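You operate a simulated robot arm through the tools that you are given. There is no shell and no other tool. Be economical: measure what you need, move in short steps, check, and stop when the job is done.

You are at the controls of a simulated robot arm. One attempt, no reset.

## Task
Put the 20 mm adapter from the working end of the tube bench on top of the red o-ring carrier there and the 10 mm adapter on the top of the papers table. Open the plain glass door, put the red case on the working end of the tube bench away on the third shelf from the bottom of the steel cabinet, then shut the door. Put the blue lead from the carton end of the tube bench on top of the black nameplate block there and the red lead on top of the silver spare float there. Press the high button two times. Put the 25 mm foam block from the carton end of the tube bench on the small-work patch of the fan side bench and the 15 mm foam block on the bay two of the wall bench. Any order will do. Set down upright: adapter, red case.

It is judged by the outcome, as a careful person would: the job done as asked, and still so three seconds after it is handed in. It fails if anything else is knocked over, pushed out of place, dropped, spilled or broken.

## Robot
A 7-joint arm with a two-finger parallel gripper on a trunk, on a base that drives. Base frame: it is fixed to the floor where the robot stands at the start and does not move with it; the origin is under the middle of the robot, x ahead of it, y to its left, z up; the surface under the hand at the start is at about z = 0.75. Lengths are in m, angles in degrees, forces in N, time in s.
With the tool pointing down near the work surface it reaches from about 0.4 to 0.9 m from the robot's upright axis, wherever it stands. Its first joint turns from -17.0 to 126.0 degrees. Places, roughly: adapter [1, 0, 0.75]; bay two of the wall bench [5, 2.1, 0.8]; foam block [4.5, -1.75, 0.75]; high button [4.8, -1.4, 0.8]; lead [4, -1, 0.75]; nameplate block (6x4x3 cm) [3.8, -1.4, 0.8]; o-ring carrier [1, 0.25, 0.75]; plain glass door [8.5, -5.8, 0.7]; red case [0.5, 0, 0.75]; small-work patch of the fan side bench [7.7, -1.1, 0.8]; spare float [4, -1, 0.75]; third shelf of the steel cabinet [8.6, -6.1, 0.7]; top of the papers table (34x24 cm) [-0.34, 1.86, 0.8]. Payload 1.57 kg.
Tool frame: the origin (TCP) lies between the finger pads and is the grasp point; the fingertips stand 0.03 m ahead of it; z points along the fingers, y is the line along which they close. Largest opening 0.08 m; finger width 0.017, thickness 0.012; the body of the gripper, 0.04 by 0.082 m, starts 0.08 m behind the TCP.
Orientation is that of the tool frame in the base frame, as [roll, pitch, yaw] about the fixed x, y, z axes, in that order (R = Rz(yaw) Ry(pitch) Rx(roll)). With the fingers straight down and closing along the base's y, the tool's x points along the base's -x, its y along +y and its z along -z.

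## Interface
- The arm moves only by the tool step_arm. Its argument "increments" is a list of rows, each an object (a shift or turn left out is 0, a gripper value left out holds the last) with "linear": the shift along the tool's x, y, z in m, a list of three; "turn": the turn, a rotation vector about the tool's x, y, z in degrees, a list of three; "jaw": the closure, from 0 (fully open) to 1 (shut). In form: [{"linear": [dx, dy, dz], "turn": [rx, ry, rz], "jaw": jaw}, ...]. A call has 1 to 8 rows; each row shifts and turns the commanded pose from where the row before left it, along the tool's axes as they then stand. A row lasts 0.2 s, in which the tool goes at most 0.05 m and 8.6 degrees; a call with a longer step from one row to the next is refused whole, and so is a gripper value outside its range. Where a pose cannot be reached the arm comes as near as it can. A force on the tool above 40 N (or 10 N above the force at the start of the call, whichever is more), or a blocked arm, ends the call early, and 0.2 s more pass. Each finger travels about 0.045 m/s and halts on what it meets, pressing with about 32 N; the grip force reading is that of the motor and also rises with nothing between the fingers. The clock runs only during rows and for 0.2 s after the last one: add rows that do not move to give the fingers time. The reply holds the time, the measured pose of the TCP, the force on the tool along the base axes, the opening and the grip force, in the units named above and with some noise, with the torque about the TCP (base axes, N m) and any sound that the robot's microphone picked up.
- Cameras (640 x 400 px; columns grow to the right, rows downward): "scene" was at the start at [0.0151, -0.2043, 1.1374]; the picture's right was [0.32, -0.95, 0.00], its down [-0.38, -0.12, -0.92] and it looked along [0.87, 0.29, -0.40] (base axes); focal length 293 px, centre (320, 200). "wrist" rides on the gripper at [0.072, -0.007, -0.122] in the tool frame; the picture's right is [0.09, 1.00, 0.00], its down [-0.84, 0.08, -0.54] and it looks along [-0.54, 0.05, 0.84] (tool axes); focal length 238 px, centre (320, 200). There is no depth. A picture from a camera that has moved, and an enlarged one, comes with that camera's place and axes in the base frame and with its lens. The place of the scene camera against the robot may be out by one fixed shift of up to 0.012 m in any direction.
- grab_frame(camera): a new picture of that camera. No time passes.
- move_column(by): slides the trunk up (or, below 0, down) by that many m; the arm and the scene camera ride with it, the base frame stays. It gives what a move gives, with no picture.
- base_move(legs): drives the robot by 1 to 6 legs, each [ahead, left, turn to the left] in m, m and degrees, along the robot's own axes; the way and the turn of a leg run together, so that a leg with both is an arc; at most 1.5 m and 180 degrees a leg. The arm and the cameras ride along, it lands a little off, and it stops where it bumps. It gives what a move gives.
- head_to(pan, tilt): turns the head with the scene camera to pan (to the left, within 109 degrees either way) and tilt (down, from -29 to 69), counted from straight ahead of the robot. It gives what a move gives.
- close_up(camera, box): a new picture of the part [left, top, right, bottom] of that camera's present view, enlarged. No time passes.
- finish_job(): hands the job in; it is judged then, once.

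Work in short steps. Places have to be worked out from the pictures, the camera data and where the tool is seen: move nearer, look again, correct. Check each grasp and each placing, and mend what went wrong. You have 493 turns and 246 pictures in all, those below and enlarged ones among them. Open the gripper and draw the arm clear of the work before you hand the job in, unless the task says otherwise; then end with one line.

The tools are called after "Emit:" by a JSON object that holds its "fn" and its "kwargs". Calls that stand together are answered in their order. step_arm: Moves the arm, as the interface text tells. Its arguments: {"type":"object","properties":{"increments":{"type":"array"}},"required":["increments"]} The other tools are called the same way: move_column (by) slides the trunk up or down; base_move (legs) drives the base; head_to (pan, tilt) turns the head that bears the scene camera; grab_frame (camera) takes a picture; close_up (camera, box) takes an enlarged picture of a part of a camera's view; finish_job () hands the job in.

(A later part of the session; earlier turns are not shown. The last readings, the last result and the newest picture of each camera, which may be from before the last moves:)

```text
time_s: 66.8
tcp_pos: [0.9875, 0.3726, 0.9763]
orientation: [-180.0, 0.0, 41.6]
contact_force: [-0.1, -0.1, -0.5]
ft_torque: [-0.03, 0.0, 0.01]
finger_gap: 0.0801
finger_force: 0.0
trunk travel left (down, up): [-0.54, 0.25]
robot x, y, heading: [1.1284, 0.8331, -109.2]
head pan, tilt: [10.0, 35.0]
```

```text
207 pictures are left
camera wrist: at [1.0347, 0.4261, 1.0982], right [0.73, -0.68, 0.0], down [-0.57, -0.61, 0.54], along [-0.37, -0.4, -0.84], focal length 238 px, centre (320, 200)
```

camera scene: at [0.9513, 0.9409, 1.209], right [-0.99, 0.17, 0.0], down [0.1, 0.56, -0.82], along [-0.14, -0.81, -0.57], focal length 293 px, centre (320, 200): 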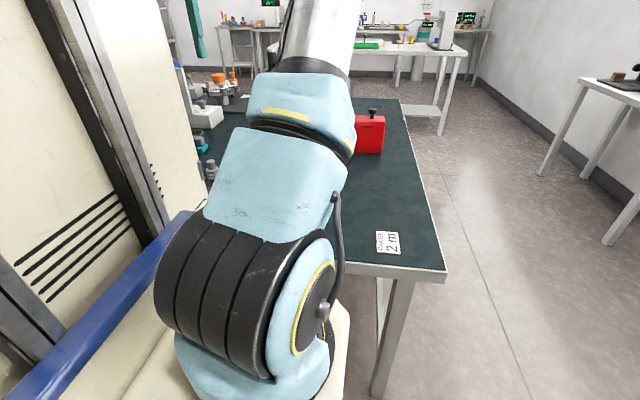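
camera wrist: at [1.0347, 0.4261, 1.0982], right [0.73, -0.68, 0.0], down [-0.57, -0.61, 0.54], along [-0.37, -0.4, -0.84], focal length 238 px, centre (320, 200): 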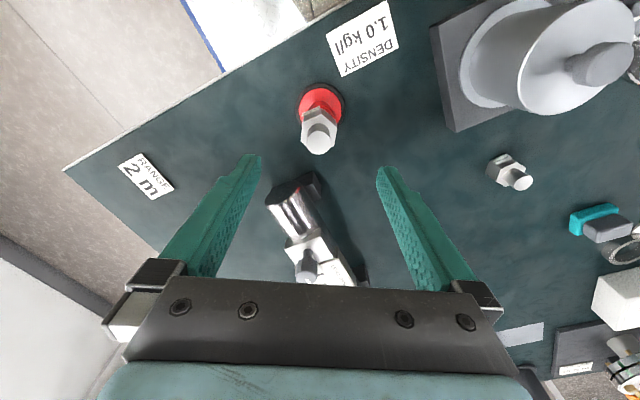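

The 20 mm adapter stands on the carrier. Next the 10 mm adapter near (1.13,0.11).

Emit:
{"fn": "step_arm", "kwargs": {"increments": [{"linear": [-0.04, 0, -0.02]}, {"linear": [-0.0275, 0.03, 0]}, {"linear": [0, 0.045, 0]}, {"linear": [0, 0.045, 0]}, {"linear": [0, 0.045, 0]}, {"linear": [0, 0.045, 0]}, {"linear": [0, 0.045, 0]}, {"linear": [0, 0.034, 0]}]}}

Emit:
{"fn": "step_arm", "kwargs": {"increments": [{"linear": [0, 0, 0.04], "turn": [0, 0, -3]}, {"linear": [0, 0, 0.04]}, {"linear": [0, 0, 0]}]}}

Emit:
{"fn": "grab_frame", "kwargs": {"camera": "wrist"}}

```text
time_s: 68.6
tcp_pos: [1.1259, 0.1114, 0.9983]
orientation: [-179.9, -0.1, 41.6]
contact_force: [0.0, -0.1, 0.4]
ft_torque: [0.06, -0.05, 0.02]
finger_gap: 0.0799
finger_force: 0.0
trunk travel left (down, up): [-0.54, 0.25]
robot x, y, heading: [1.1301, 0.8329, -109.3]
head pan, tilt: [10.0, 35.0]
```

```text
time_s: 69.4
tcp_pos: [1.1259, 0.1122, 0.9175]
orientation: [180.0, 0.0, 44.7]
contact_force: [-0.1, 0.3, 0.6]
ft_torque: [0.0, 0.0, -0.02]
finger_gap: 0.08
finger_force: 0.1
trunk travel left (down, up): [-0.54, 0.25]
robot x, y, heading: [1.1289, 0.8316, -109.1]
head pan, tilt: [10.0, 35.0]
```

```text
206 pictures are left
camera wrist: at [1.1719, 0.1677, 1.0386], right [0.77, -0.64, 0.0], down [-0.54, -0.64, 0.54], along [-0.35, -0.42, -0.84], focal length 238 px, centre (320, 200)
```

wrist: 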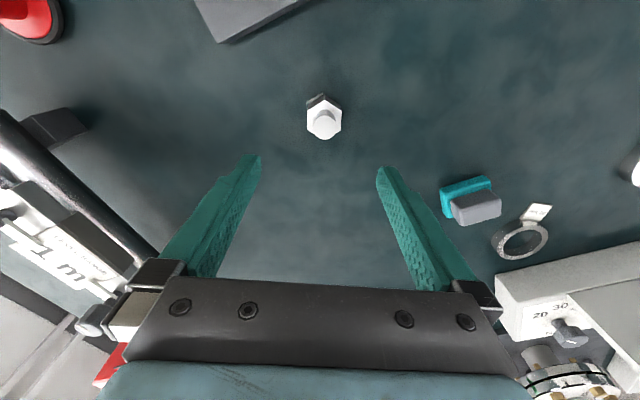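

Nearly centred and flats aligned. Small correction, descend and grip.

Emit:
{"fn": "step_arm", "kwargs": {"increments": [{"linear": [0.007, 0.0025, 0.03]}, {"linear": [0, 0, 0.04]}, {"linear": [0, 0, 0.04]}, {"linear": [0, 0, 0.016]}, {"jaw": 0.4}, {"jaw": 1}, {"jaw": 1}, {"jaw": 1}]}}

Emit:
{"fn": "step_arm", "kwargs": {"increments": [{"linear": [0, 0, -0.04]}, {"linear": [0, 0, -0.05]}, {"linear": [0, 0, -0.05]}, {"linear": [0, 0, -0.05]}]}}

Emit:
{"fn": "grab_frame", "kwargs": {"camera": "wrist"}}

```text
time_s: 71.2
tcp_pos: [1.1337, 0.1138, 0.7901]
orientation: [179.9, 0.1, 44.7]
contact_force: [-0.6, 0.1, 0.4]
ft_torque: [0.01, 0.0, -0.01]
finger_gap: 0.041
finger_force: 27.7
trunk travel left (down, up): [-0.54, 0.25]
robot x, y, heading: [1.1267, 0.8338, -109.1]
head pan, tilt: [10.0, 35.0]
```

```text
time_s: 72.2
tcp_pos: [1.1344, 0.1152, 0.9792]
orientation: [180.0, 0.0, 44.7]
contact_force: [0.5, 0.0, -2.2]
ft_torque: [0.02, -0.02, -0.01]
finger_gap: 0.041
finger_force: 31.9
trunk travel left (down, up): [-0.54, 0.25]
robot x, y, heading: [1.1277, 0.8308, -109.0]
head pan, tilt: [10.0, 35.0]
```

```text
205 pictures are left
camera wrist: at [1.1794, 0.1705, 1.1015], right [0.76, -0.64, 0.0], down [-0.54, -0.64, 0.54], along [-0.35, -0.41, -0.84], focal length 238 px, centre (320, 200)
```

wrist: 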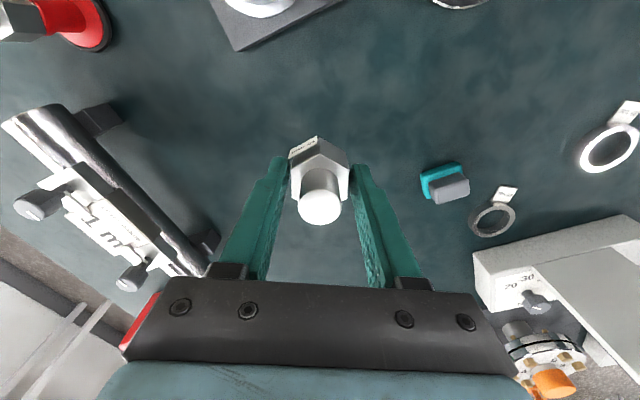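

Both held well. I back off from the bench and turn toward the papers table.

Emit:
{"fn": "base_move", "kwargs": {"legs": [[-0.5, 0, 0], [0, 0, -90], [0.6, 0, 0]]}}

Emit:
{"fn": "head_to", "kwargs": {"pan": 0, "tilt": 25}}

Emit:
{"fn": "grab_frame", "kwargs": {"camera": "scene"}}

Emit:
{"fn": "grab_frame", "kwargs": {"camera": "wrist"}}

```text
time_s: 82.0
tcp_pos: [0.0079, 1.5096, 0.9794]
orientation: [-180.0, 0.0, -45.8]
contact_force: [0.0, 0.7, -1.2]
ft_torque: [-0.01, -0.01, 0.02]
finger_gap: 0.041
finger_force: 32.3
trunk travel left (down, up): [-0.54, 0.25]
robot x, y, heading: [0.7235, 1.5059, 160.0]
head pan, tilt: [10.0, 35.0]
```

```text
time_s: 82.7
tcp_pos: [0.0075, 1.5084, 0.9786]
orientation: [180.0, 0.0, -45.8]
contact_force: [-0.2, 0.1, -1.5]
ft_torque: [-0.03, 0.0, 0.03]
finger_gap: 0.0408
finger_force: 31.3
trunk travel left (down, up): [-0.54, 0.25]
robot x, y, heading: [0.7247, 1.5088, 159.9]
head pan, tilt: [0.0, 25.0]
```

```text
204 pictures are left
camera scene: at [0.7977, 1.7244, 1.1746], right [0.34, 0.94, 0.0], down [0.4, -0.14, -0.91], along [-0.85, 0.31, -0.42], focal length 293 px, centre (320, 200)
```

scene: 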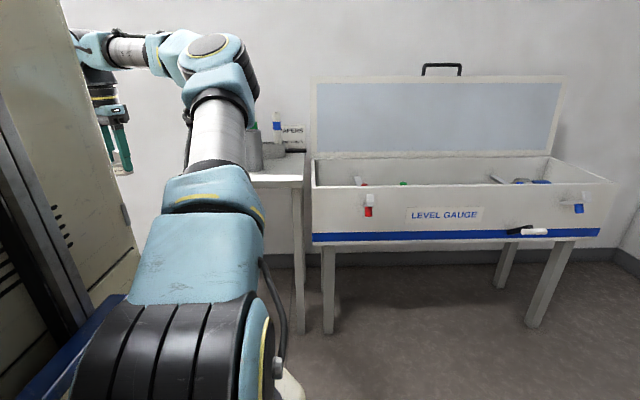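

```text
203 pictures are left
camera wrist: at [0.0617, 1.4621, 1.1013], right [-0.65, -0.76, 0.0], down [-0.64, 0.55, 0.54], along [-0.41, 0.35, -0.84], focal length 238 px, centre (320, 200)
```

wrist: 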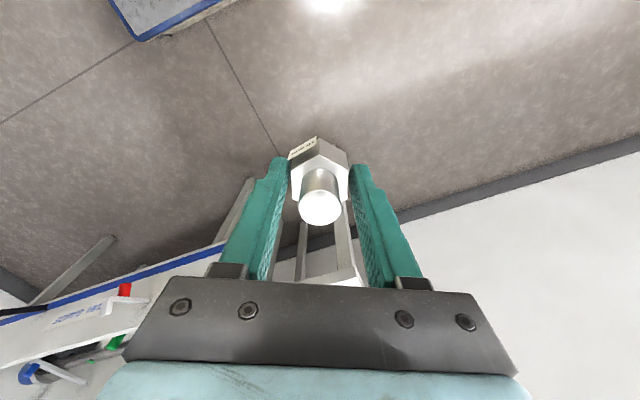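

The papers table (with "PAPERS" label, cups, a bottle) is hidden behind the arm. I turn the robot left and look right with the head.

Emit:
{"fn": "base_move", "kwargs": {"legs": [[0, 0, 40]]}}

Emit:
{"fn": "head_to", "kwargs": {"pan": -50, "tilt": 25}}

Emit:
{"fn": "grab_frame", "kwargs": {"camera": "scene"}}

```text
time_s: 85.0
tcp_pos: [0.1739, 1.0481, 0.9794]
orientation: [-179.9, 0.0, -6.0]
contact_force: [0.0, 0.8, -1.1]
ft_torque: [0.04, 0.03, 0.0]
finger_gap: 0.0407
finger_force: 31.6
trunk travel left (down, up): [-0.54, 0.25]
robot x, y, heading: [0.7287, 1.5073, -159.6]
head pan, tilt: [0.0, 25.0]
```

```text
time_s: 86.2
tcp_pos: [0.1752, 1.0493, 0.9789]
orientation: [-179.9, 0.0, -6.0]
contact_force: [0.3, 0.3, -1.3]
ft_torque: [0.0, 0.0, 0.01]
finger_gap: 0.0407
finger_force: 31.8
trunk travel left (down, up): [-0.54, 0.25]
robot x, y, heading: [0.7257, 1.5081, -159.9]
head pan, tilt: [-50.0, 25.0]
```

```text
202 pictures are left
camera scene: at [0.6473, 1.793, 1.1747], right [0.5, 0.87, 0.0], down [0.37, -0.21, -0.91], along [-0.79, 0.45, -0.42], focal length 293 px, centre (320, 200)
```

scene: 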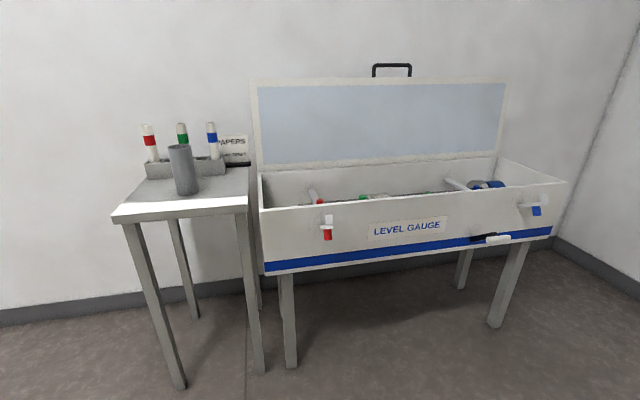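

Emit:
{"fn": "close_up", "kwargs": {"camera": "scene", "box": [100, 110, 270, 230]}}

```text
3.33 times, centred on (185, 170) of scene
camera zoom: at [0.6473, 1.793, 1.1747], right [0.5, 0.87, 0.0], down [0.37, -0.21, -0.91], along [-0.79, 0.45, -0.42], focal length 975 px, centre (770, 300)
```

zoom: 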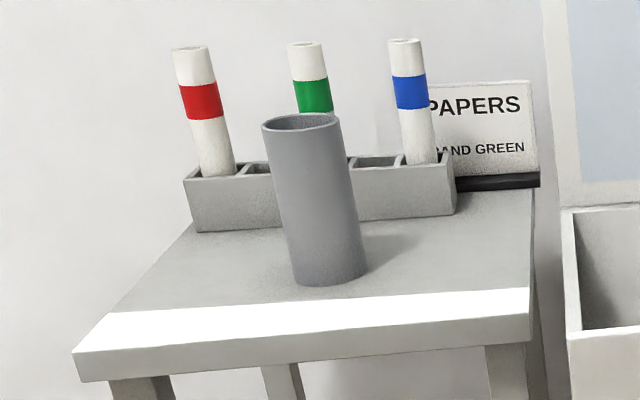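

Free place on the table's front-left, ~12 cm left of the grey cup, near (-0.33,1.73). I turn back and drive short of it.

Emit:
{"fn": "base_move", "kwargs": {"legs": [[0, 0, -40], [0.28, -0.085, 0]]}}

Emit:
{"fn": "grab_frame", "kwargs": {"camera": "wrist"}}

Emit:
{"fn": "head_to", "kwargs": {"pan": 20, "tilt": 30}}

Emit:
{"fn": "grab_frame", "kwargs": {"camera": "scene"}}

```text
time_s: 90.0
tcp_pos: [-0.2272, 1.6853, 0.9786]
orientation: [180.0, 0.1, -46.1]
contact_force: [0.2, -0.5, -1.5]
ft_torque: [0.02, 0.0, -0.03]
finger_gap: 0.0403
finger_force: 32.1
trunk travel left (down, up): [-0.54, 0.25]
robot x, y, heading: [0.4877, 1.6844, 159.9]
head pan, tilt: [-50.0, 25.0]
```

```text
200 pictures are left
camera wrist: at [-0.1742, 1.6401, 1.1013], right [-0.65, -0.76, 0.0], down [-0.64, 0.55, 0.54], along [-0.41, 0.35, -0.84], focal length 238 px, centre (320, 200)
```

wrist: 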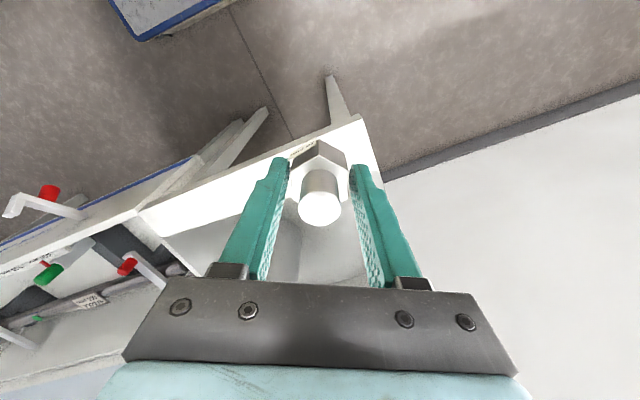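

```text
time_s: 91.5
tcp_pos: [-0.2266, 1.6864, 0.9794]
orientation: [179.9, 0.1, -46.1]
contact_force: [0.8, -0.2, -2.2]
ft_torque: [0.0, 0.0, 0.0]
finger_gap: 0.0407
finger_force: 32.0
trunk travel left (down, up): [-0.54, 0.25]
robot x, y, heading: [0.4906, 1.685, 160.1]
head pan, tilt: [20.0, 30.0]
```

```text
199 pictures are left
camera scene: at [0.559, 1.8683, 1.1667], right [0.0, 1.0, 0.0], down [0.5, 0.0, -0.87], along [-0.87, 0.0, -0.5], focal length 293 px, centre (320, 200)
```

scene: 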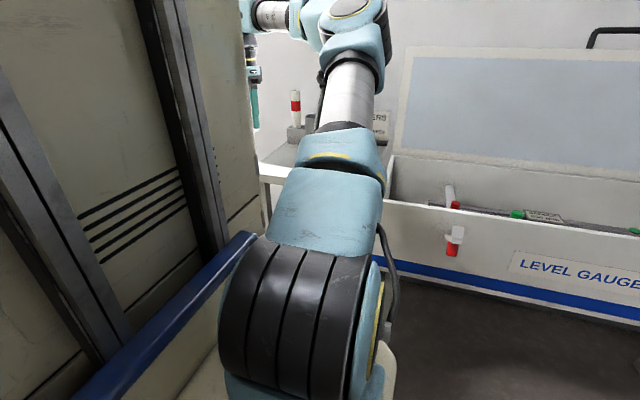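

Table corner at about (-0.26,1.65), front edge heading 74°. I move the arm to the spot (-0.317,1.724) and go down part way.

Emit:
{"fn": "step_arm", "kwargs": {"increments": [{"linear": [-0.045, 0.019, 0]}, {"linear": [-0.045, 0.019, 0]}, {"linear": [0, 0, 0.04]}, {"linear": [0, 0, 0.04]}, {"linear": [0, 0, 0]}]}}

Emit:
{"fn": "grab_frame", "kwargs": {"camera": "wrist"}}

```text
time_s: 92.7
tcp_pos: [-0.3185, 1.7236, 0.8981]
orientation: [179.9, 0.0, -46.1]
contact_force: [0.6, -0.4, -1.2]
ft_torque: [-0.01, 0.02, 0.03]
finger_gap: 0.0406
finger_force: 31.3
trunk travel left (down, up): [-0.54, 0.25]
robot x, y, heading: [0.4856, 1.6828, 159.7]
head pan, tilt: [20.0, 30.0]
```

```text
198 pictures are left
camera wrist: at [-0.2644, 1.6775, 1.0206], right [-0.65, -0.76, 0.0], down [-0.64, 0.55, 0.54], along [-0.41, 0.35, -0.84], focal length 238 px, centre (320, 200)
```

wrist: 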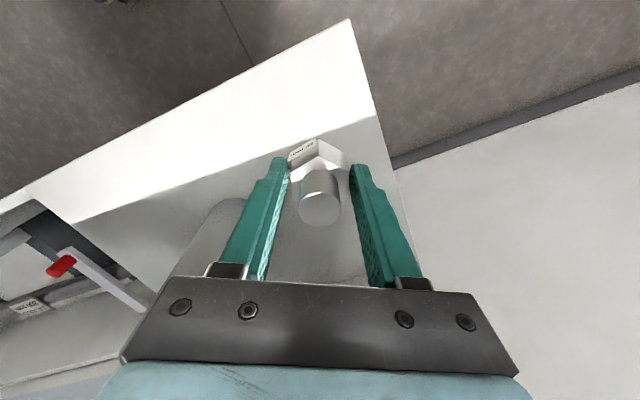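

Emit:
{"fn": "close_up", "kwargs": {"camera": "wrist", "box": [140, 110, 440, 300]}}

```text
2.11 times, centred on (290, 205) of wrist
camera zoom: at [-0.2644, 1.6775, 1.0206], right [-0.65, -0.76, 0.0], down [-0.64, 0.55, 0.54], along [-0.41, 0.35, -0.84], focal length 502 px, centre (383, 190)
```

zoom: 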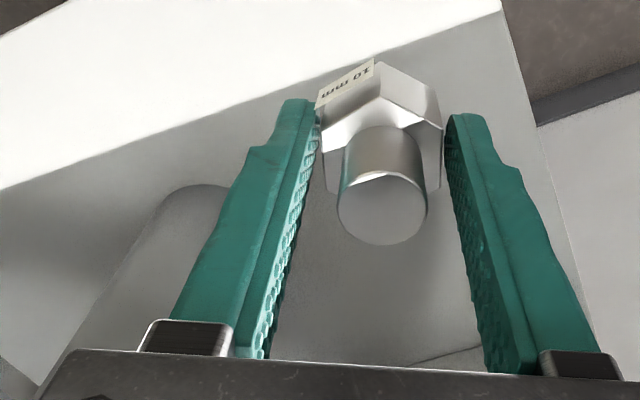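

Cup clearance is ample (~7 cm). I lower to contact.

Emit:
{"fn": "step_arm", "kwargs": {"increments": [{"linear": [0, 0, 0.03]}, {"linear": [0, 0, 0.018]}, {"linear": [0, 0, 0.004]}, {"linear": [0, 0, 0.0]}]}}

Emit:
{"fn": "step_arm", "kwargs": {"increments": [{"linear": [0, 0, 0.003]}, {"linear": [0, 0, 0.0]}]}}

```text
time_s: 93.7
tcp_pos: [-0.3176, 1.7255, 0.8475]
orientation: [179.9, 0.0, -46.1]
contact_force: [-0.4, 0.0, -1.8]
ft_torque: [-0.02, 0.02, 0.0]
finger_gap: 0.0407
finger_force: 32.4
trunk travel left (down, up): [-0.54, 0.25]
robot x, y, heading: [0.4854, 1.6858, 160.2]
head pan, tilt: [20.0, 30.0]
```

```text
time_s: 94.3
tcp_pos: [-0.3187, 1.7257, 0.8449]
orientation: [-179.9, 0.0, -46.1]
contact_force: [-0.5, -0.1, -1.4]
ft_torque: [-0.02, -0.02, -0.01]
finger_gap: 0.0406
finger_force: 31.9
trunk travel left (down, up): [-0.54, 0.25]
robot x, y, heading: [0.4889, 1.682, 160.1]
head pan, tilt: [20.0, 30.0]
```

Emit:
{"fn": "step_arm", "kwargs": {"increments": [{"linear": [0, 0, 0.003]}, {"linear": [0, 0, 0.0]}]}}

Emit:
{"fn": "step_arm", "kwargs": {"increments": [{"linear": [0, 0, 0.003]}, {"linear": [0, 0, 0.0]}]}}

```text
time_s: 94.9
tcp_pos: [-0.3185, 1.725, 0.8424]
orientation: [180.0, 0.0, -46.0]
contact_force: [-0.1, 0.8, -1.4]
ft_torque: [0.05, 0.01, 0.02]
finger_gap: 0.0405
finger_force: 31.8
trunk travel left (down, up): [-0.54, 0.25]
robot x, y, heading: [0.4912, 1.6808, 160.0]
head pan, tilt: [20.0, 30.0]
```

```text
time_s: 95.5
tcp_pos: [-0.3176, 1.7245, 0.8414]
orientation: [179.9, 0.2, -46.2]
contact_force: [-1.0, -0.9, 12.6]
ft_torque: [0.06, -0.14, -0.01]
finger_gap: 0.0407
finger_force: 31.9
trunk travel left (down, up): [-0.54, 0.25]
robot x, y, heading: [0.4883, 1.682, 160.0]
head pan, tilt: [20.0, 30.0]
```

Contact felt; release and rise.

Emit:
{"fn": "step_arm", "kwargs": {"increments": [{"linear": [0, 0, -0.001], "jaw": 0.8}, {"jaw": 0.4}, {"jaw": 0.0}, {"jaw": 0.0}, {"jaw": 0.0}, {"linear": [0, 0, -0.03]}, {"linear": [0, 0, -0.05]}, {"linear": [0, 0, -0.05]}]}}

Emit:
{"fn": "step_arm", "kwargs": {"increments": [{"linear": [0.04, -0.01, -0.03]}, {"linear": [0.045, -0.02, -0.02]}, {"linear": [0, 0, 0]}]}}

Emit:
{"fn": "grab_frame", "kwargs": {"camera": "wrist"}}

```text
time_s: 97.3
tcp_pos: [-0.317, 1.726, 0.9686]
orientation: [180.0, 0.0, -46.2]
contact_force: [0.1, 1.3, -1.9]
ft_torque: [-0.08, -0.04, 0.0]
finger_gap: 0.0801
finger_force: 0.1
trunk travel left (down, up): [-0.54, 0.25]
robot x, y, heading: [0.4898, 1.6803, 160.2]
head pan, tilt: [20.0, 30.0]
```

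```text
refused: row 1 steps farther than a row can; nothing moved
```

```text
196 pictures are left
camera wrist: at [-0.2645, 1.6791, 1.0914], right [-0.65, -0.76, 0.0], down [-0.64, 0.55, 0.54], along [-0.41, 0.35, -0.84], focal length 238 px, centre (320, 200)
```

wrist: 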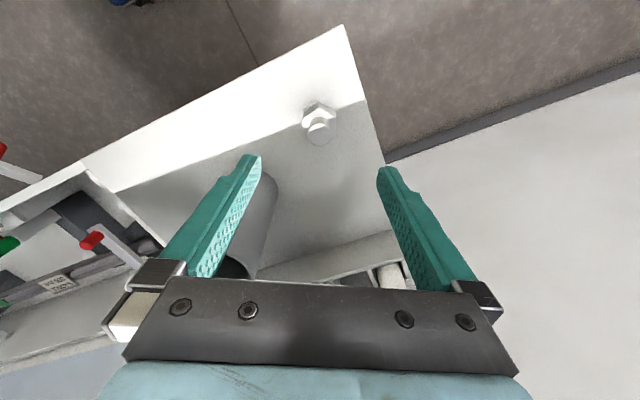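

Placed well. I rise clear of the cup and back away, then turn toward the carton end along the bench's left side.

Emit:
{"fn": "move_column", "kwargs": {"by": 0.15}}

Emit:
{"fn": "base_move", "kwargs": {"legs": [[-0.4, 0, 0], [0, 0, -90], [0, 0, -89]]}}

Emit:
{"fn": "head_to", "kwargs": {"pan": 0, "tilt": 15}}

Emit:
{"fn": "grab_frame", "kwargs": {"camera": "scene"}}

```text
time_s: 99.0
tcp_pos: [-0.3168, 1.7257, 1.119]
orientation: [180.0, 0.0, -46.1]
contact_force: [0.6, 1.3, 0.6]
ft_torque: [0.03, 0.0, -0.01]
finger_gap: 0.08
finger_force: 0.0
trunk travel left (down, up): [-0.69, 0.1]
robot x, y, heading: [0.4878, 1.6831, 159.9]
head pan, tilt: [20.0, 30.0]
```

```text
time_s: 109.1
tcp_pos: [1.6712, 1.5152, 1.1185]
orientation: [-180.0, 0.0, 134.6]
contact_force: [0.3, 0.8, -0.7]
ft_torque: [-0.02, -0.04, -0.03]
finger_gap: 0.0802
finger_force: 0.1
trunk travel left (down, up): [-0.69, 0.1]
robot x, y, heading: [0.8637, 1.547, -19.0]
head pan, tilt: [20.0, 30.0]
```

```text
time_s: 109.9
tcp_pos: [1.6726, 1.515, 1.1196]
orientation: [180.0, 0.0, 134.5]
contact_force: [1.2, -0.1, -0.1]
ft_torque: [-0.02, 0.0, 0.0]
finger_gap: 0.0801
finger_force: 0.0
trunk travel left (down, up): [-0.69, 0.1]
robot x, y, heading: [0.8665, 1.5493, -18.9]
head pan, tilt: [0.0, 15.0]
```

```text
195 pictures are left
camera scene: at [0.8088, 1.3207, 1.3408], right [-0.33, -0.94, 0.0], down [-0.25, 0.09, -0.97], along [0.91, -0.32, -0.26], focal length 293 px, centre (320, 200)
```

scene: 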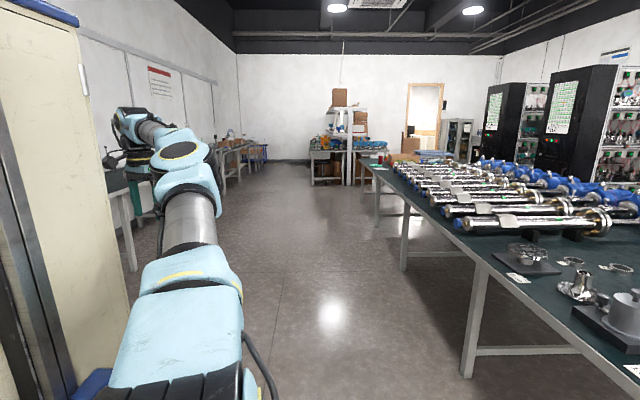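

Corridor is clear; I drive 3 m along it and look at the carton end.

Emit:
{"fn": "base_move", "kwargs": {"legs": [[1.5, 0, 0], [1.5, 0, 0], [0.3, -0.3, 0]]}}

Emit:
{"fn": "move_column", "kwargs": {"by": 0.1}}

Emit:
{"fn": "head_to", "kwargs": {"pan": -65, "tilt": 35}}

Emit:
{"fn": "grab_frame", "kwargs": {"camera": "scene"}}

Emit:
{"fn": "head_to", "kwargs": {"pan": -20, "tilt": 25}}

Emit:
{"fn": "grab_frame", "kwargs": {"camera": "scene"}}

```text
time_s: 126.7
tcp_pos: [4.7307, 0.1706, 1.1194]
orientation: [-179.9, -0.1, 135.4]
contact_force: [0.3, 0.5, -0.4]
ft_torque: [-0.02, -0.03, 0.02]
finger_gap: 0.0804
finger_force: 0.0
trunk travel left (down, up): [-0.69, 0.1]
robot x, y, heading: [3.9264, 0.1927, -18.5]
head pan, tilt: [0.0, 15.0]
```

```text
time_s: 128.1
tcp_pos: [4.7309, 0.172, 1.2194]
orientation: [180.0, 0.0, 135.4]
contact_force: [-0.2, -0.5, -0.1]
ft_torque: [0.01, -0.01, 0.01]
finger_gap: 0.0798
finger_force: 0.1
trunk travel left (down, up): [-0.79, 0.0]
robot x, y, heading: [3.9197, 0.1916, -18.1]
head pan, tilt: [0.0, 15.0]
```

```text
time_s: 129.4
tcp_pos: [4.7302, 0.172, 1.2193]
orientation: [179.9, -0.1, 135.4]
contact_force: [-0.1, 0.1, 0.0]
ft_torque: [-0.02, -0.03, 0.02]
finger_gap: 0.0799
finger_force: 0.0
trunk travel left (down, up): [-0.79, 0.0]
robot x, y, heading: [3.9227, 0.1896, -18.4]
head pan, tilt: [-65.0, 35.0]
```

```text
194 pictures are left
camera scene: at [3.7918, -0.0925, 1.4089], right [-0.99, -0.12, 0.0], down [-0.07, 0.57, -0.82], along [0.09, -0.81, -0.57], focal length 293 px, centre (320, 200)
```

scene: 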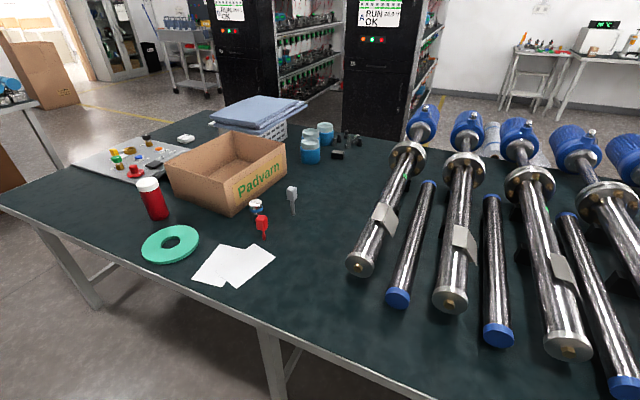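

```text
time_s: 130.6
tcp_pos: [4.7303, 0.1722, 1.2188]
orientation: [-179.9, 0.0, 135.4]
contact_force: [-0.2, -0.2, -0.2]
ft_torque: [-0.01, 0.03, 0.02]
finger_gap: 0.08
finger_force: 0.0
trunk travel left (down, up): [-0.79, 0.0]
robot x, y, heading: [3.9238, 0.1885, -18.3]
head pan, tilt: [-20.0, 25.0]
```

```text
193 pictures are left
camera scene: at [3.8538, -0.0624, 1.4246], right [-0.62, -0.78, 0.0], down [-0.33, 0.26, -0.91], along [0.71, -0.56, -0.42], focal length 293 px, centre (320, 200)
```

scene: 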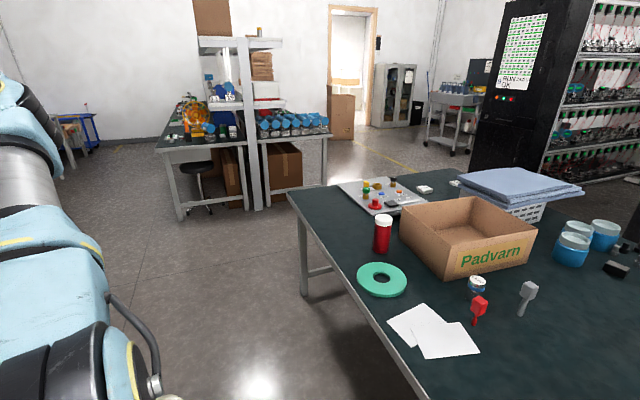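

Emit:
{"fn": "close_up", "kwargs": {"camera": "scene", "box": [440, 200, 640, 340]}}

Emit:
{"fn": "close_up", "kwargs": {"camera": "scene", "box": [330, 160, 480, 250]}}

Emit:
{"fn": "close_up", "kwargs": {"camera": "scene", "box": [360, 40, 440, 140]}}

```text
2.86 times, centred on (540, 270) of scene
camera zoom: at [3.8538, -0.0624, 1.4246], right [-0.62, -0.78, 0.0], down [-0.33, 0.26, -0.91], along [0.71, -0.56, -0.42], focal length 836 px, centre (-309, 0)
```

zoom: 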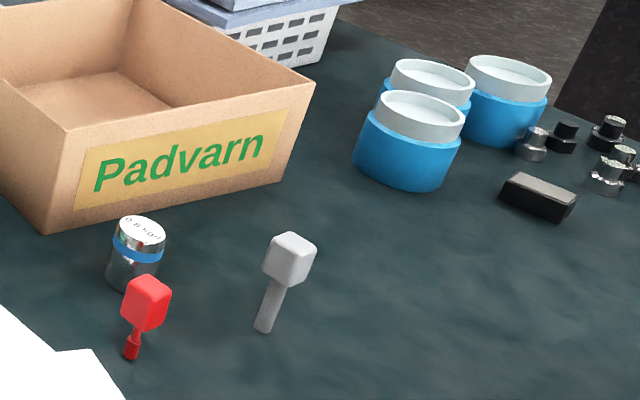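

```text
4.27 times, centred on (405, 205) of scene
camera zoom: at [3.8538, -0.0624, 1.4246], right [-0.62, -0.78, 0.0], down [-0.33, 0.26, -0.91], along [0.71, -0.56, -0.42], focal length 1249 px, centre (-43, 179)
```

zoom: 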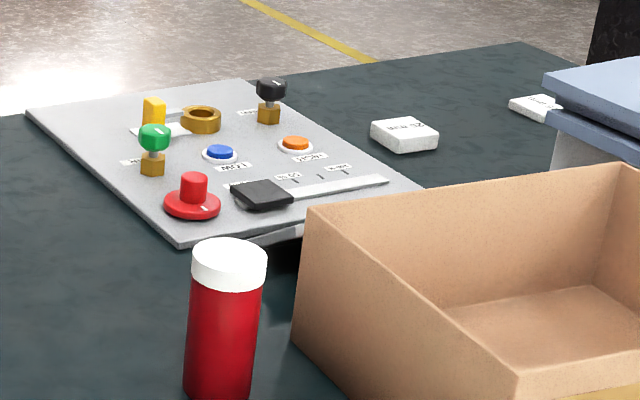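

```text
4.00 times, centred on (400, 90) of scene
camera zoom: at [3.8538, -0.0624, 1.4246], right [-0.62, -0.78, 0.0], down [-0.33, 0.26, -0.91], along [0.71, -0.56, -0.42], focal length 1170 px, centre (0, 640)
```

zoom: 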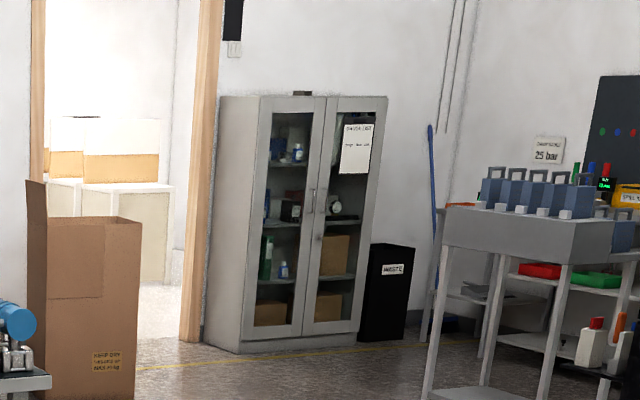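

I see the red lead near (4.06,-0.78), a grey one, a silver can-like float near (4.10,-0.88), the black block near (3.85,-1.42), white foam blocks by the panel. I face the bench and come nearer for details.

Emit:
{"fn": "base_move", "kwargs": {"legs": [[0, 0, -91], [0, 0.4, 0], [0.25, 0, 0]]}}

Emit:
{"fn": "grab_frame", "kwargs": {"camera": "wrist"}}

Emit:
{"fn": "head_to", "kwargs": {"pan": -5, "tilt": 35}}

Emit:
{"fn": "grab_frame", "kwargs": {"camera": "scene"}}

```text
time_s: 138.4
tcp_pos: [4.1878, -0.9687, 1.2186]
orientation: [179.9, -0.1, 44.5]
contact_force: [0.1, 0.1, -0.4]
ft_torque: [0.0, 0.0, -0.02]
finger_gap: 0.0801
finger_force: 0.1
trunk travel left (down, up): [-0.79, 0.0]
robot x, y, heading: [4.217, -0.1589, -109.1]
head pan, tilt: [-20.0, 25.0]
stopped in leg 3: the robot was blocked; the commanded pose is now the measured one
```

```text
189 pictures are left
camera wrist: at [4.2334, -0.9129, 1.3404], right [0.76, -0.65, 0.0], down [-0.54, -0.64, 0.54], along [-0.35, -0.41, -0.84], focal length 238 px, centre (320, 200)
```

wrist: 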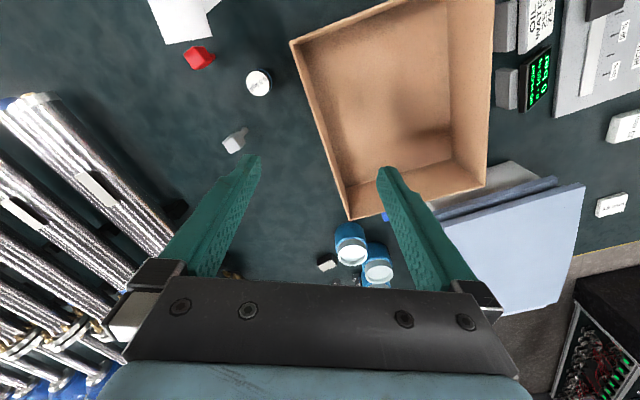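

```text
time_s: 139.1
tcp_pos: [4.1877, -0.9687, 1.2182]
orientation: [180.0, 0.0, 44.5]
contact_force: [-0.2, -0.4, -0.4]
ft_torque: [-0.01, 0.01, 0.0]
finger_gap: 0.0798
finger_force: 0.1
trunk travel left (down, up): [-0.79, 0.0]
robot x, y, heading: [4.2204, -0.1613, -109.2]
head pan, tilt: [-5.0, 35.0]
```

```text
188 pictures are left
camera scene: at [4.0003, -0.0941, 1.4089], right [-0.91, 0.41, 0.0], down [0.24, 0.52, -0.82], along [-0.34, -0.75, -0.57], focal length 293 px, centre (320, 200)
```

scene: 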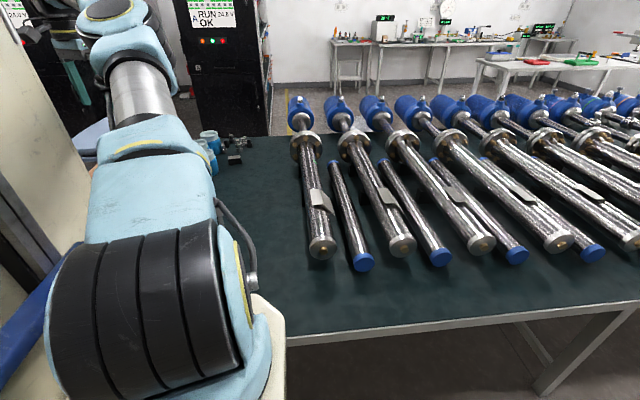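

Emit:
{"fn": "close_up", "kwargs": {"camera": "wrist", "box": [310, 190, 420, 290]}}

Emit:
{"fn": "close_up", "kwargs": {"camera": "wrist", "box": [170, 30, 290, 160]}}

Emit:
{"fn": "close_up", "kwargs": {"camera": "wrist", "box": [480, 0, 640, 220]}}

```text
4.00 times, centred on (365, 240) of wrist
camera zoom: at [4.2335, -0.9128, 1.3403], right [0.76, -0.65, 0.0], down [-0.54, -0.64, 0.54], along [-0.35, -0.41, -0.84], focal length 953 px, centre (140, 40)
```

zoom: 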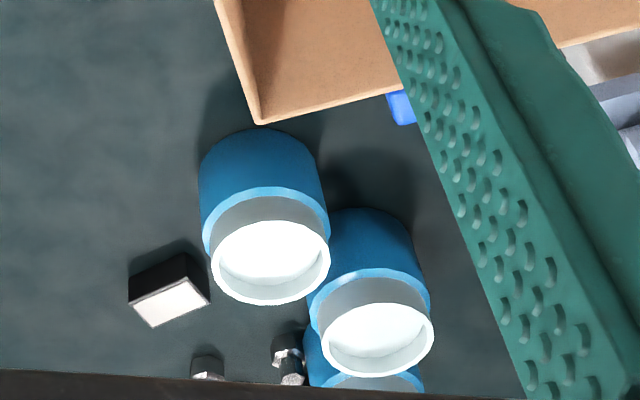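

```text
3.08 times, centred on (230, 95) of wrist
camera zoom: at [4.2335, -0.9128, 1.3403], right [0.76, -0.65, 0.0], down [-0.54, -0.64, 0.54], along [-0.35, -0.41, -0.84], focal length 733 px, centre (597, 523)
```

zoom: 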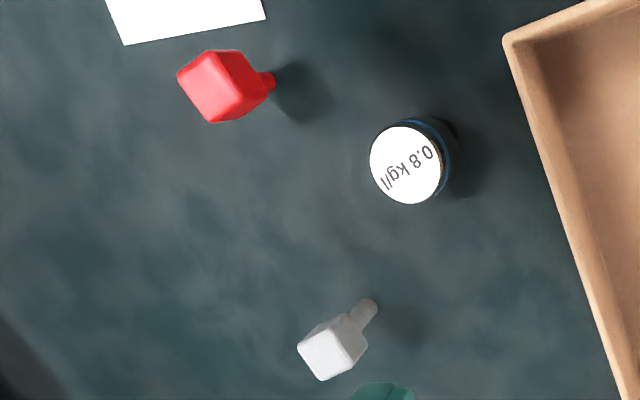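

```text
1.82 times, centred on (560, 110) of wrist
camera zoom: at [4.2335, -0.9128, 1.3403], right [0.76, -0.65, 0.0], down [-0.54, -0.64, 0.54], along [-0.35, -0.41, -0.84], focal length 433 px, centre (-116, 364)
```

zoom: 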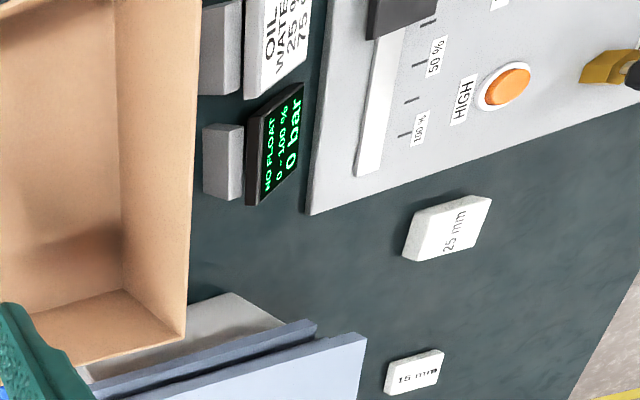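

HIGH is the orange button; foams 25 mm and 15 mm found; a blue item sits behind the carton. First the red lead at about (4.05,-0.78): I move above it and lower the trunk.

Emit:
{"fn": "step_arm", "kwargs": {"increments": [{"linear": [0.005, -0.042, 0]}, {"linear": [0.005, -0.042, 0]}, {"linear": [0.005, -0.042, 0]}, {"linear": [0.006, -0.042, 0]}, {"linear": [0.006, -0.042, 0]}, {"linear": [0.006, -0.025, 0]}, {"linear": [0, 0, 0]}]}}

Emit:
{"fn": "move_column", "kwargs": {"by": -0.25}}

Emit:
{"fn": "grab_frame", "kwargs": {"camera": "wrist"}}

```text
time_s: 140.7
tcp_pos: [4.0465, -0.7771, 1.2182]
orientation: [-180.0, 0.0, 44.5]
contact_force: [0.3, 0.3, 0.4]
ft_torque: [0.02, 0.0, -0.02]
finger_gap: 0.0801
finger_force: 0.1
trunk travel left (down, up): [-0.79, 0.0]
robot x, y, heading: [4.2213, -0.1618, -109.2]
head pan, tilt: [-5.0, 35.0]
```

```text
time_s: 143.3
tcp_pos: [4.0466, -0.7768, 0.9676]
orientation: [179.9, 0.0, 44.6]
contact_force: [0.8, -0.7, -0.1]
ft_torque: [-0.01, 0.0, 0.01]
finger_gap: 0.0803
finger_force: 0.0
trunk travel left (down, up): [-0.54, 0.25]
robot x, y, heading: [4.2232, -0.1609, -109.0]
head pan, tilt: [-5.0, 35.0]
```

```text
184 pictures are left
camera wrist: at [4.0924, -0.7217, 1.0903], right [0.76, -0.65, 0.0], down [-0.54, -0.64, 0.54], along [-0.35, -0.41, -0.84], focal length 238 px, centre (320, 200)
```

wrist: 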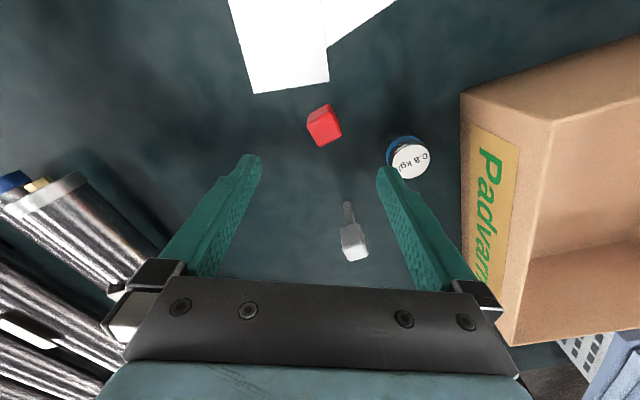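

Emit:
{"fn": "close_up", "kwargs": {"camera": "wrist", "box": [290, 80, 440, 190]}}

```text
3.64 times, centred on (365, 135) of wrist
camera zoom: at [4.0924, -0.7217, 1.0903], right [0.76, -0.65, 0.0], down [-0.54, -0.64, 0.54], along [-0.35, -0.41, -0.84], focal length 867 px, centre (156, 436)
```

zoom: 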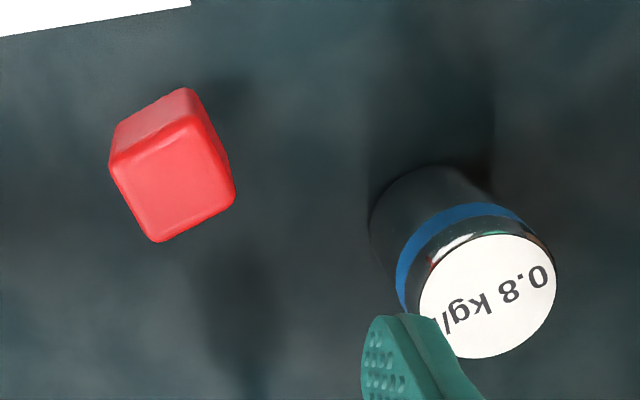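

The red head's faces are turned about 33°; I rotate the fingers, centre and descend to grip the head.

Emit:
{"fn": "step_arm", "kwargs": {"increments": [{"linear": [-0.0055, 0.0048, 0], "turn": [0, 0, -8.25]}, {"turn": [0, 0, -8.25]}, {"turn": [0, 0, -8.25]}, {"turn": [0, 0, -8.25]}, {"linear": [0, 0, 0.04]}, {"linear": [0, 0, 0.04]}, {"linear": [0, 0, 0]}]}}

Emit:
{"fn": "grab_frame", "kwargs": {"camera": "wrist"}}

```text
time_s: 144.9
tcp_pos: [4.0473, -0.7857, 0.8871]
orientation: [179.9, 0.0, 77.5]
contact_force: [-0.2, 0.5, -0.1]
ft_torque: [-0.02, 0.0, 0.0]
finger_gap: 0.08
finger_force: 0.0
trunk travel left (down, up): [-0.54, 0.25]
robot x, y, heading: [4.2227, -0.1604, -109.2]
head pan, tilt: [-5.0, 35.0]
```

```text
182 pictures are left
camera wrist: at [4.055, -0.7127, 1.0095], right [0.99, -0.12, 0.0], down [-0.1, -0.83, 0.54], along [-0.07, -0.54, -0.84], focal length 238 px, centre (320, 200)
```

wrist: 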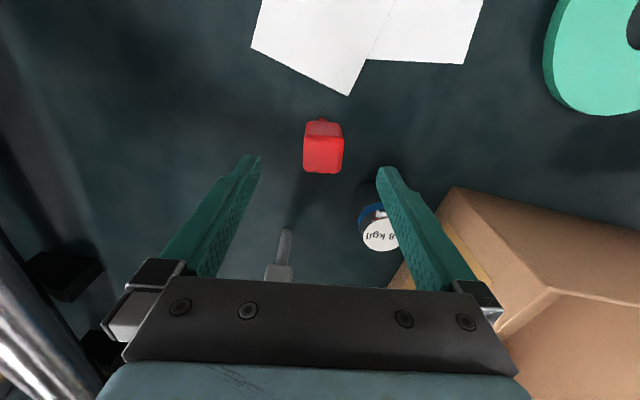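

Emit:
{"fn": "step_arm", "kwargs": {"increments": [{"linear": [0.004, 0.0014, 0.03]}, {"linear": [0, 0, 0.03]}, {"linear": [0, 0, 0.008]}, {"jaw": 0.5}, {"jaw": 1}, {"jaw": 1}, {"jaw": 1}, {"jaw": 1}]}}

Emit:
{"fn": "grab_frame", "kwargs": {"camera": "wrist"}}

```text
time_s: 146.7
tcp_pos: [4.048, -0.7814, 0.8208]
orientation: [-180.0, 0.0, 77.5]
contact_force: [-0.1, 0.2, -0.6]
ft_torque: [0.01, 0.0, 0.03]
finger_gap: 0.0294
finger_force: 31.1
trunk travel left (down, up): [-0.54, 0.25]
robot x, y, heading: [4.2195, -0.1617, -109.2]
head pan, tilt: [-5.0, 35.0]
```

```text
181 pictures are left
camera wrist: at [4.0565, -0.7092, 0.9415], right [0.99, -0.12, 0.0], down [-0.1, -0.83, 0.54], along [-0.07, -0.54, -0.84], focal length 238 px, centre (320, 200)
```

wrist: 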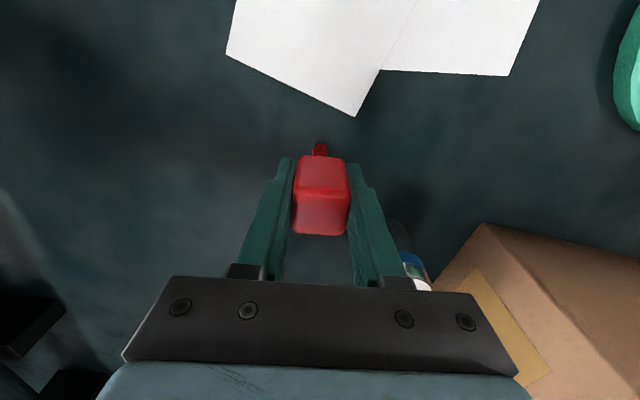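

Gripped (29 mm head, stem straight below). Lift and look at the float from above.

Emit:
{"fn": "step_arm", "kwargs": {"increments": [{"linear": [0, 0, -0.04]}, {"linear": [0, 0, -0.04]}, {"linear": [0, 0, -0.045]}, {"linear": [-0.02, 0.02, -0.0]}, {"linear": [0, 0, 0]}]}}

Emit:
{"fn": "grab_frame", "kwargs": {"camera": "wrist"}}

```text
time_s: 147.9
tcp_pos: [4.0642, -0.8047, 0.9453]
orientation: [-180.0, 0.0, 77.7]
contact_force: [-0.1, -0.9, 0.3]
ft_torque: [0.0, 0.04, 0.03]
finger_gap: 0.0291
finger_force: 31.9
trunk travel left (down, up): [-0.54, 0.25]
robot x, y, heading: [4.2186, -0.16, -109.1]
head pan, tilt: [-5.0, 35.0]
```

```text
180 pictures are left
camera wrist: at [4.0713, -0.7331, 1.0673], right [0.99, -0.12, 0.0], down [-0.1, -0.83, 0.54], along [-0.07, -0.54, -0.84], focal length 238 px, centre (320, 200)
```

wrist: 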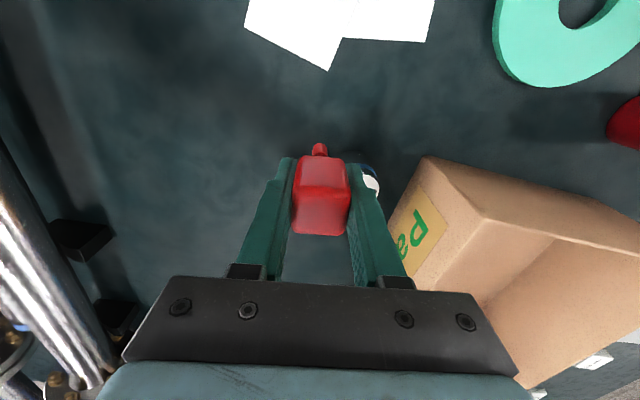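

Float top estimated at (4.099,-0.881,0.826). I move over it at height, then view.

Emit:
{"fn": "step_arm", "kwargs": {"increments": [{"linear": [-0.034, 0.025, 0]}, {"linear": [-0.034, 0.0257, 0]}, {"linear": [0, 0, 0.025]}, {"linear": [0, 0, 0]}]}}

Emit:
{"fn": "close_up", "kwargs": {"camera": "wrist", "box": [240, 90, 400, 250]}}

```text
time_s: 148.9
tcp_pos: [4.0991, -0.8824, 0.9207]
orientation: [180.0, 0.0, 77.6]
contact_force: [0.4, -0.7, 0.7]
ft_torque: [-0.01, 0.0, 0.03]
finger_gap: 0.029
finger_force: 31.5
trunk travel left (down, up): [-0.54, 0.25]
robot x, y, heading: [4.2214, -0.1621, -109.3]
head pan, tilt: [-5.0, 35.0]
```

```text
2.50 times, centred on (320, 170) of wrist
camera zoom: at [4.1065, -0.8106, 1.0418], right [0.99, -0.12, 0.0], down [-0.1, -0.83, 0.54], along [-0.07, -0.54, -0.84], focal length 596 px, centre (320, 275)
```

zoom: 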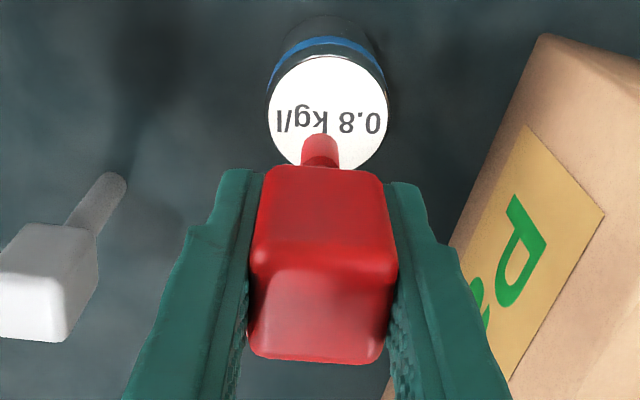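

Well aligned. Lower to contact.

Emit:
{"fn": "step_arm", "kwargs": {"increments": [{"linear": [0, 0.001, 0.015]}, {"linear": [0, 0, 0.004]}, {"linear": [0, 0, 0.0]}]}}

Emit:
{"fn": "step_arm", "kwargs": {"increments": [{"linear": [0, 0, 0.003]}, {"linear": [0, 0, 0.0]}]}}

Emit:
{"fn": "step_arm", "kwargs": {"increments": [{"linear": [0, 0, 0.003]}, {"linear": [0, 0, 0.0]}]}}

```text
time_s: 149.7
tcp_pos: [4.0998, -0.8831, 0.8998]
orientation: [-179.9, 0.1, 77.4]
contact_force: [-0.1, 0.1, -0.7]
ft_torque: [0.0, 0.01, 0.02]
finger_gap: 0.029
finger_force: 32.0
trunk travel left (down, up): [-0.54, 0.25]
robot x, y, heading: [4.2222, -0.1625, -109.4]
head pan, tilt: [-5.0, 35.0]
```

```text
time_s: 150.3
tcp_pos: [4.0995, -0.8826, 0.8975]
orientation: [-180.0, 0.0, 77.5]
contact_force: [0.3, 0.1, -1.3]
ft_torque: [0.03, -0.01, 0.02]
finger_gap: 0.0291
finger_force: 32.6
trunk travel left (down, up): [-0.54, 0.25]
robot x, y, heading: [4.2222, -0.1607, -109.2]
head pan, tilt: [-5.0, 35.0]
```

```text
time_s: 150.9
tcp_pos: [4.0994, -0.8831, 0.8946]
orientation: [-180.0, 0.0, 77.6]
contact_force: [0.2, -0.6, -0.3]
ft_torque: [-0.02, 0.02, 0.0]
finger_gap: 0.0292
finger_force: 32.1
trunk travel left (down, up): [-0.54, 0.25]
robot x, y, heading: [4.2205, -0.1619, -109.4]
head pan, tilt: [-5.0, 35.0]
```

Emit:
{"fn": "step_arm", "kwargs": {"increments": [{"linear": [0, 0, 0.002]}, {"linear": [0, 0, 0.0]}]}}

Emit:
{"fn": "step_arm", "kwargs": {"increments": [{"linear": [0, 0, 0.002]}, {"linear": [0, 0, 0.0]}]}}

Emit:
{"fn": "step_arm", "kwargs": {"increments": [{"linear": [0, 0, 0.002]}, {"linear": [0, 0, 0.0]}]}}

```text
time_s: 151.5
tcp_pos: [4.1004, -0.8826, 0.8931]
orientation: [180.0, 0.1, 77.5]
contact_force: [-0.3, -0.2, 10.7]
ft_torque: [0.03, 0.06, 0.02]
finger_gap: 0.0289
finger_force: 31.9
trunk travel left (down, up): [-0.54, 0.25]
robot x, y, heading: [4.2203, -0.1596, -109.3]
head pan, tilt: [-5.0, 35.0]
```

```text
time_s: 152.1
tcp_pos: [4.0997, -0.8833, 0.8922]
orientation: [179.9, 0.1, 77.4]
contact_force: [-2.0, 0.0, 24.9]
ft_torque: [-0.03, 0.08, -0.01]
finger_gap: 0.0292
finger_force: 31.8
trunk travel left (down, up): [-0.54, 0.25]
robot x, y, heading: [4.2193, -0.1593, -109.3]
head pan, tilt: [-5.0, 35.0]
```

```text
time_s: 152.7
tcp_pos: [4.0998, -0.8819, 0.8906]
orientation: [-179.9, 0.0, 77.6]
contact_force: [0.3, -0.4, 23.9]
ft_torque: [-0.02, -0.03, 0.0]
finger_gap: 0.029
finger_force: 31.7
trunk travel left (down, up): [-0.54, 0.25]
robot x, y, heading: [4.2221, -0.1615, -109.1]
head pan, tilt: [-5.0, 35.0]
```

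Contact. Ease up and release slowly, then rise.

Emit:
{"fn": "step_arm", "kwargs": {"increments": [{"linear": [0, 0, -0.003]}, {"jaw": 0.6}, {"jaw": 0.5}, {"jaw": 0.4}, {"jaw": 0.4}, {"linear": [0, 0, -0.02]}, {"linear": [0, 0, -0.04]}, {"linear": [0, 0, -0.045]}]}}

Emit:
{"fn": "grab_frame", "kwargs": {"camera": "wrist"}}

```text
time_s: 154.5
tcp_pos: [4.0984, -0.8819, 0.9965]
orientation: [-179.8, -0.1, 77.5]
contact_force: [-1.0, -0.7, -1.0]
ft_torque: [0.03, -0.01, -0.01]
finger_gap: 0.048
finger_force: 0.1
trunk travel left (down, up): [-0.54, 0.25]
robot x, y, heading: [4.2205, -0.1613, -109.1]
head pan, tilt: [-5.0, 35.0]
```

```text
178 pictures are left
camera wrist: at [4.1067, -0.8099, 1.1187], right [0.99, -0.12, 0.0], down [-0.1, -0.83, 0.54], along [-0.07, -0.54, -0.84], focal length 238 px, centre (320, 200)
```

wrist: 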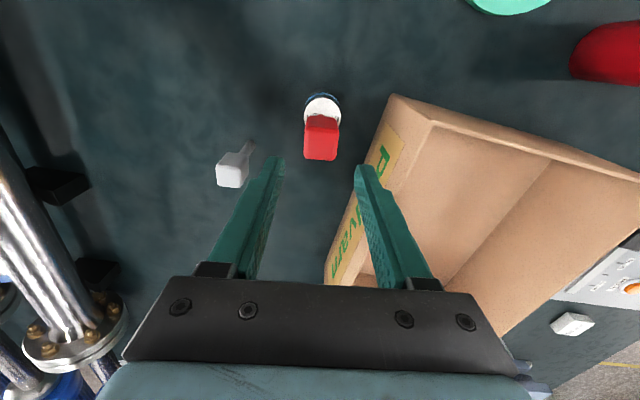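

The red lead stands on the float. I raise, back off and drive round the bench's far end for the button and foams.

Emit:
{"fn": "move_column", "kwargs": {"by": 0.15}}

Emit:
{"fn": "base_move", "kwargs": {"legs": [[-0.35, 0, 0], [0, 1.0, 0]]}}

Emit:
{"fn": "head_to", "kwargs": {"pan": 60, "tilt": 25}}

Emit:
{"fn": "grab_frame", "kwargs": {"camera": "scene"}}

Emit:
{"fn": "head_to", "kwargs": {"pan": -5, "tilt": 30}}

Emit:
{"fn": "grab_frame", "kwargs": {"camera": "scene"}}

```text
time_s: 156.3
tcp_pos: [4.0994, -0.8821, 1.1458]
orientation: [-180.0, 0.0, 77.5]
contact_force: [0.6, 0.4, -0.6]
ft_torque: [0.01, -0.02, 0.0]
finger_gap: 0.0479
finger_force: 0.1
trunk travel left (down, up): [-0.69, 0.1]
robot x, y, heading: [4.222, -0.1602, -108.7]
head pan, tilt: [-5.0, 35.0]
```

```text
time_s: 163.3
tcp_pos: [5.1613, -0.8726, 1.1471]
orientation: [-179.9, 0.0, 77.9]
contact_force: [0.1, 0.5, -0.3]
ft_torque: [0.02, -0.02, 0.02]
finger_gap: 0.0481
finger_force: 0.0
trunk travel left (down, up): [-0.69, 0.1]
robot x, y, heading: [5.2766, -0.1545, -108.8]
head pan, tilt: [-5.0, 35.0]
```

```text
time_s: 164.7
tcp_pos: [5.1614, -0.8731, 1.1458]
orientation: [179.9, 0.0, 77.8]
contact_force: [0.0, 1.2, 0.4]
ft_torque: [0.0, 0.01, 0.01]
finger_gap: 0.0478
finger_force: 0.1
trunk travel left (down, up): [-0.69, 0.1]
robot x, y, heading: [5.2798, -0.1532, -109.2]
head pan, tilt: [60.0, 25.0]
```

```text
177 pictures are left
camera scene: at [5.1549, -0.0754, 1.3246], right [-0.75, -0.66, 0.0], down [-0.28, 0.32, -0.91], along [0.59, -0.68, -0.42], focal length 293 px, centre (320, 200)
```

scene: 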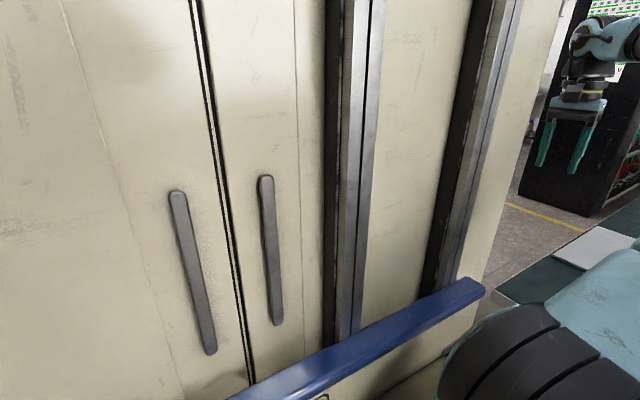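

```text
time_s: 166.0
tcp_pos: [5.1618, -0.8735, 1.1478]
orientation: [-179.9, -0.1, 77.9]
contact_force: [0.4, 0.5, 0.4]
ft_torque: [0.02, -0.01, -0.02]
finger_gap: 0.0479
finger_force: 0.0
trunk travel left (down, up): [-0.69, 0.1]
robot x, y, heading: [5.2753, -0.1535, -109.0]
head pan, tilt: [-5.0, 30.0]
```

```text
176 pictures are left
camera scene: at [5.0578, -0.0886, 1.3167], right [-0.91, 0.41, 0.0], down [0.2, 0.46, -0.87], along [-0.35, -0.79, -0.5], focal length 293 px, centre (320, 200)
```

scene: 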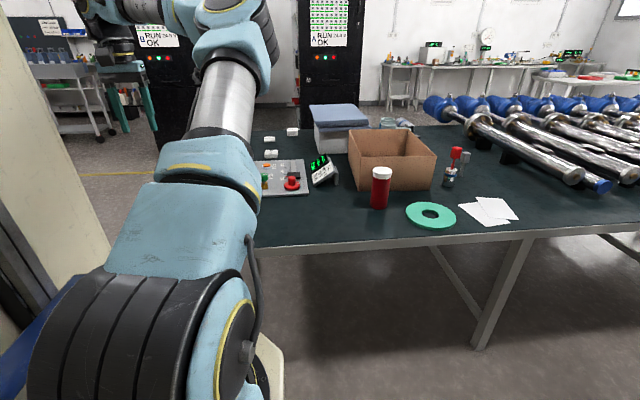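

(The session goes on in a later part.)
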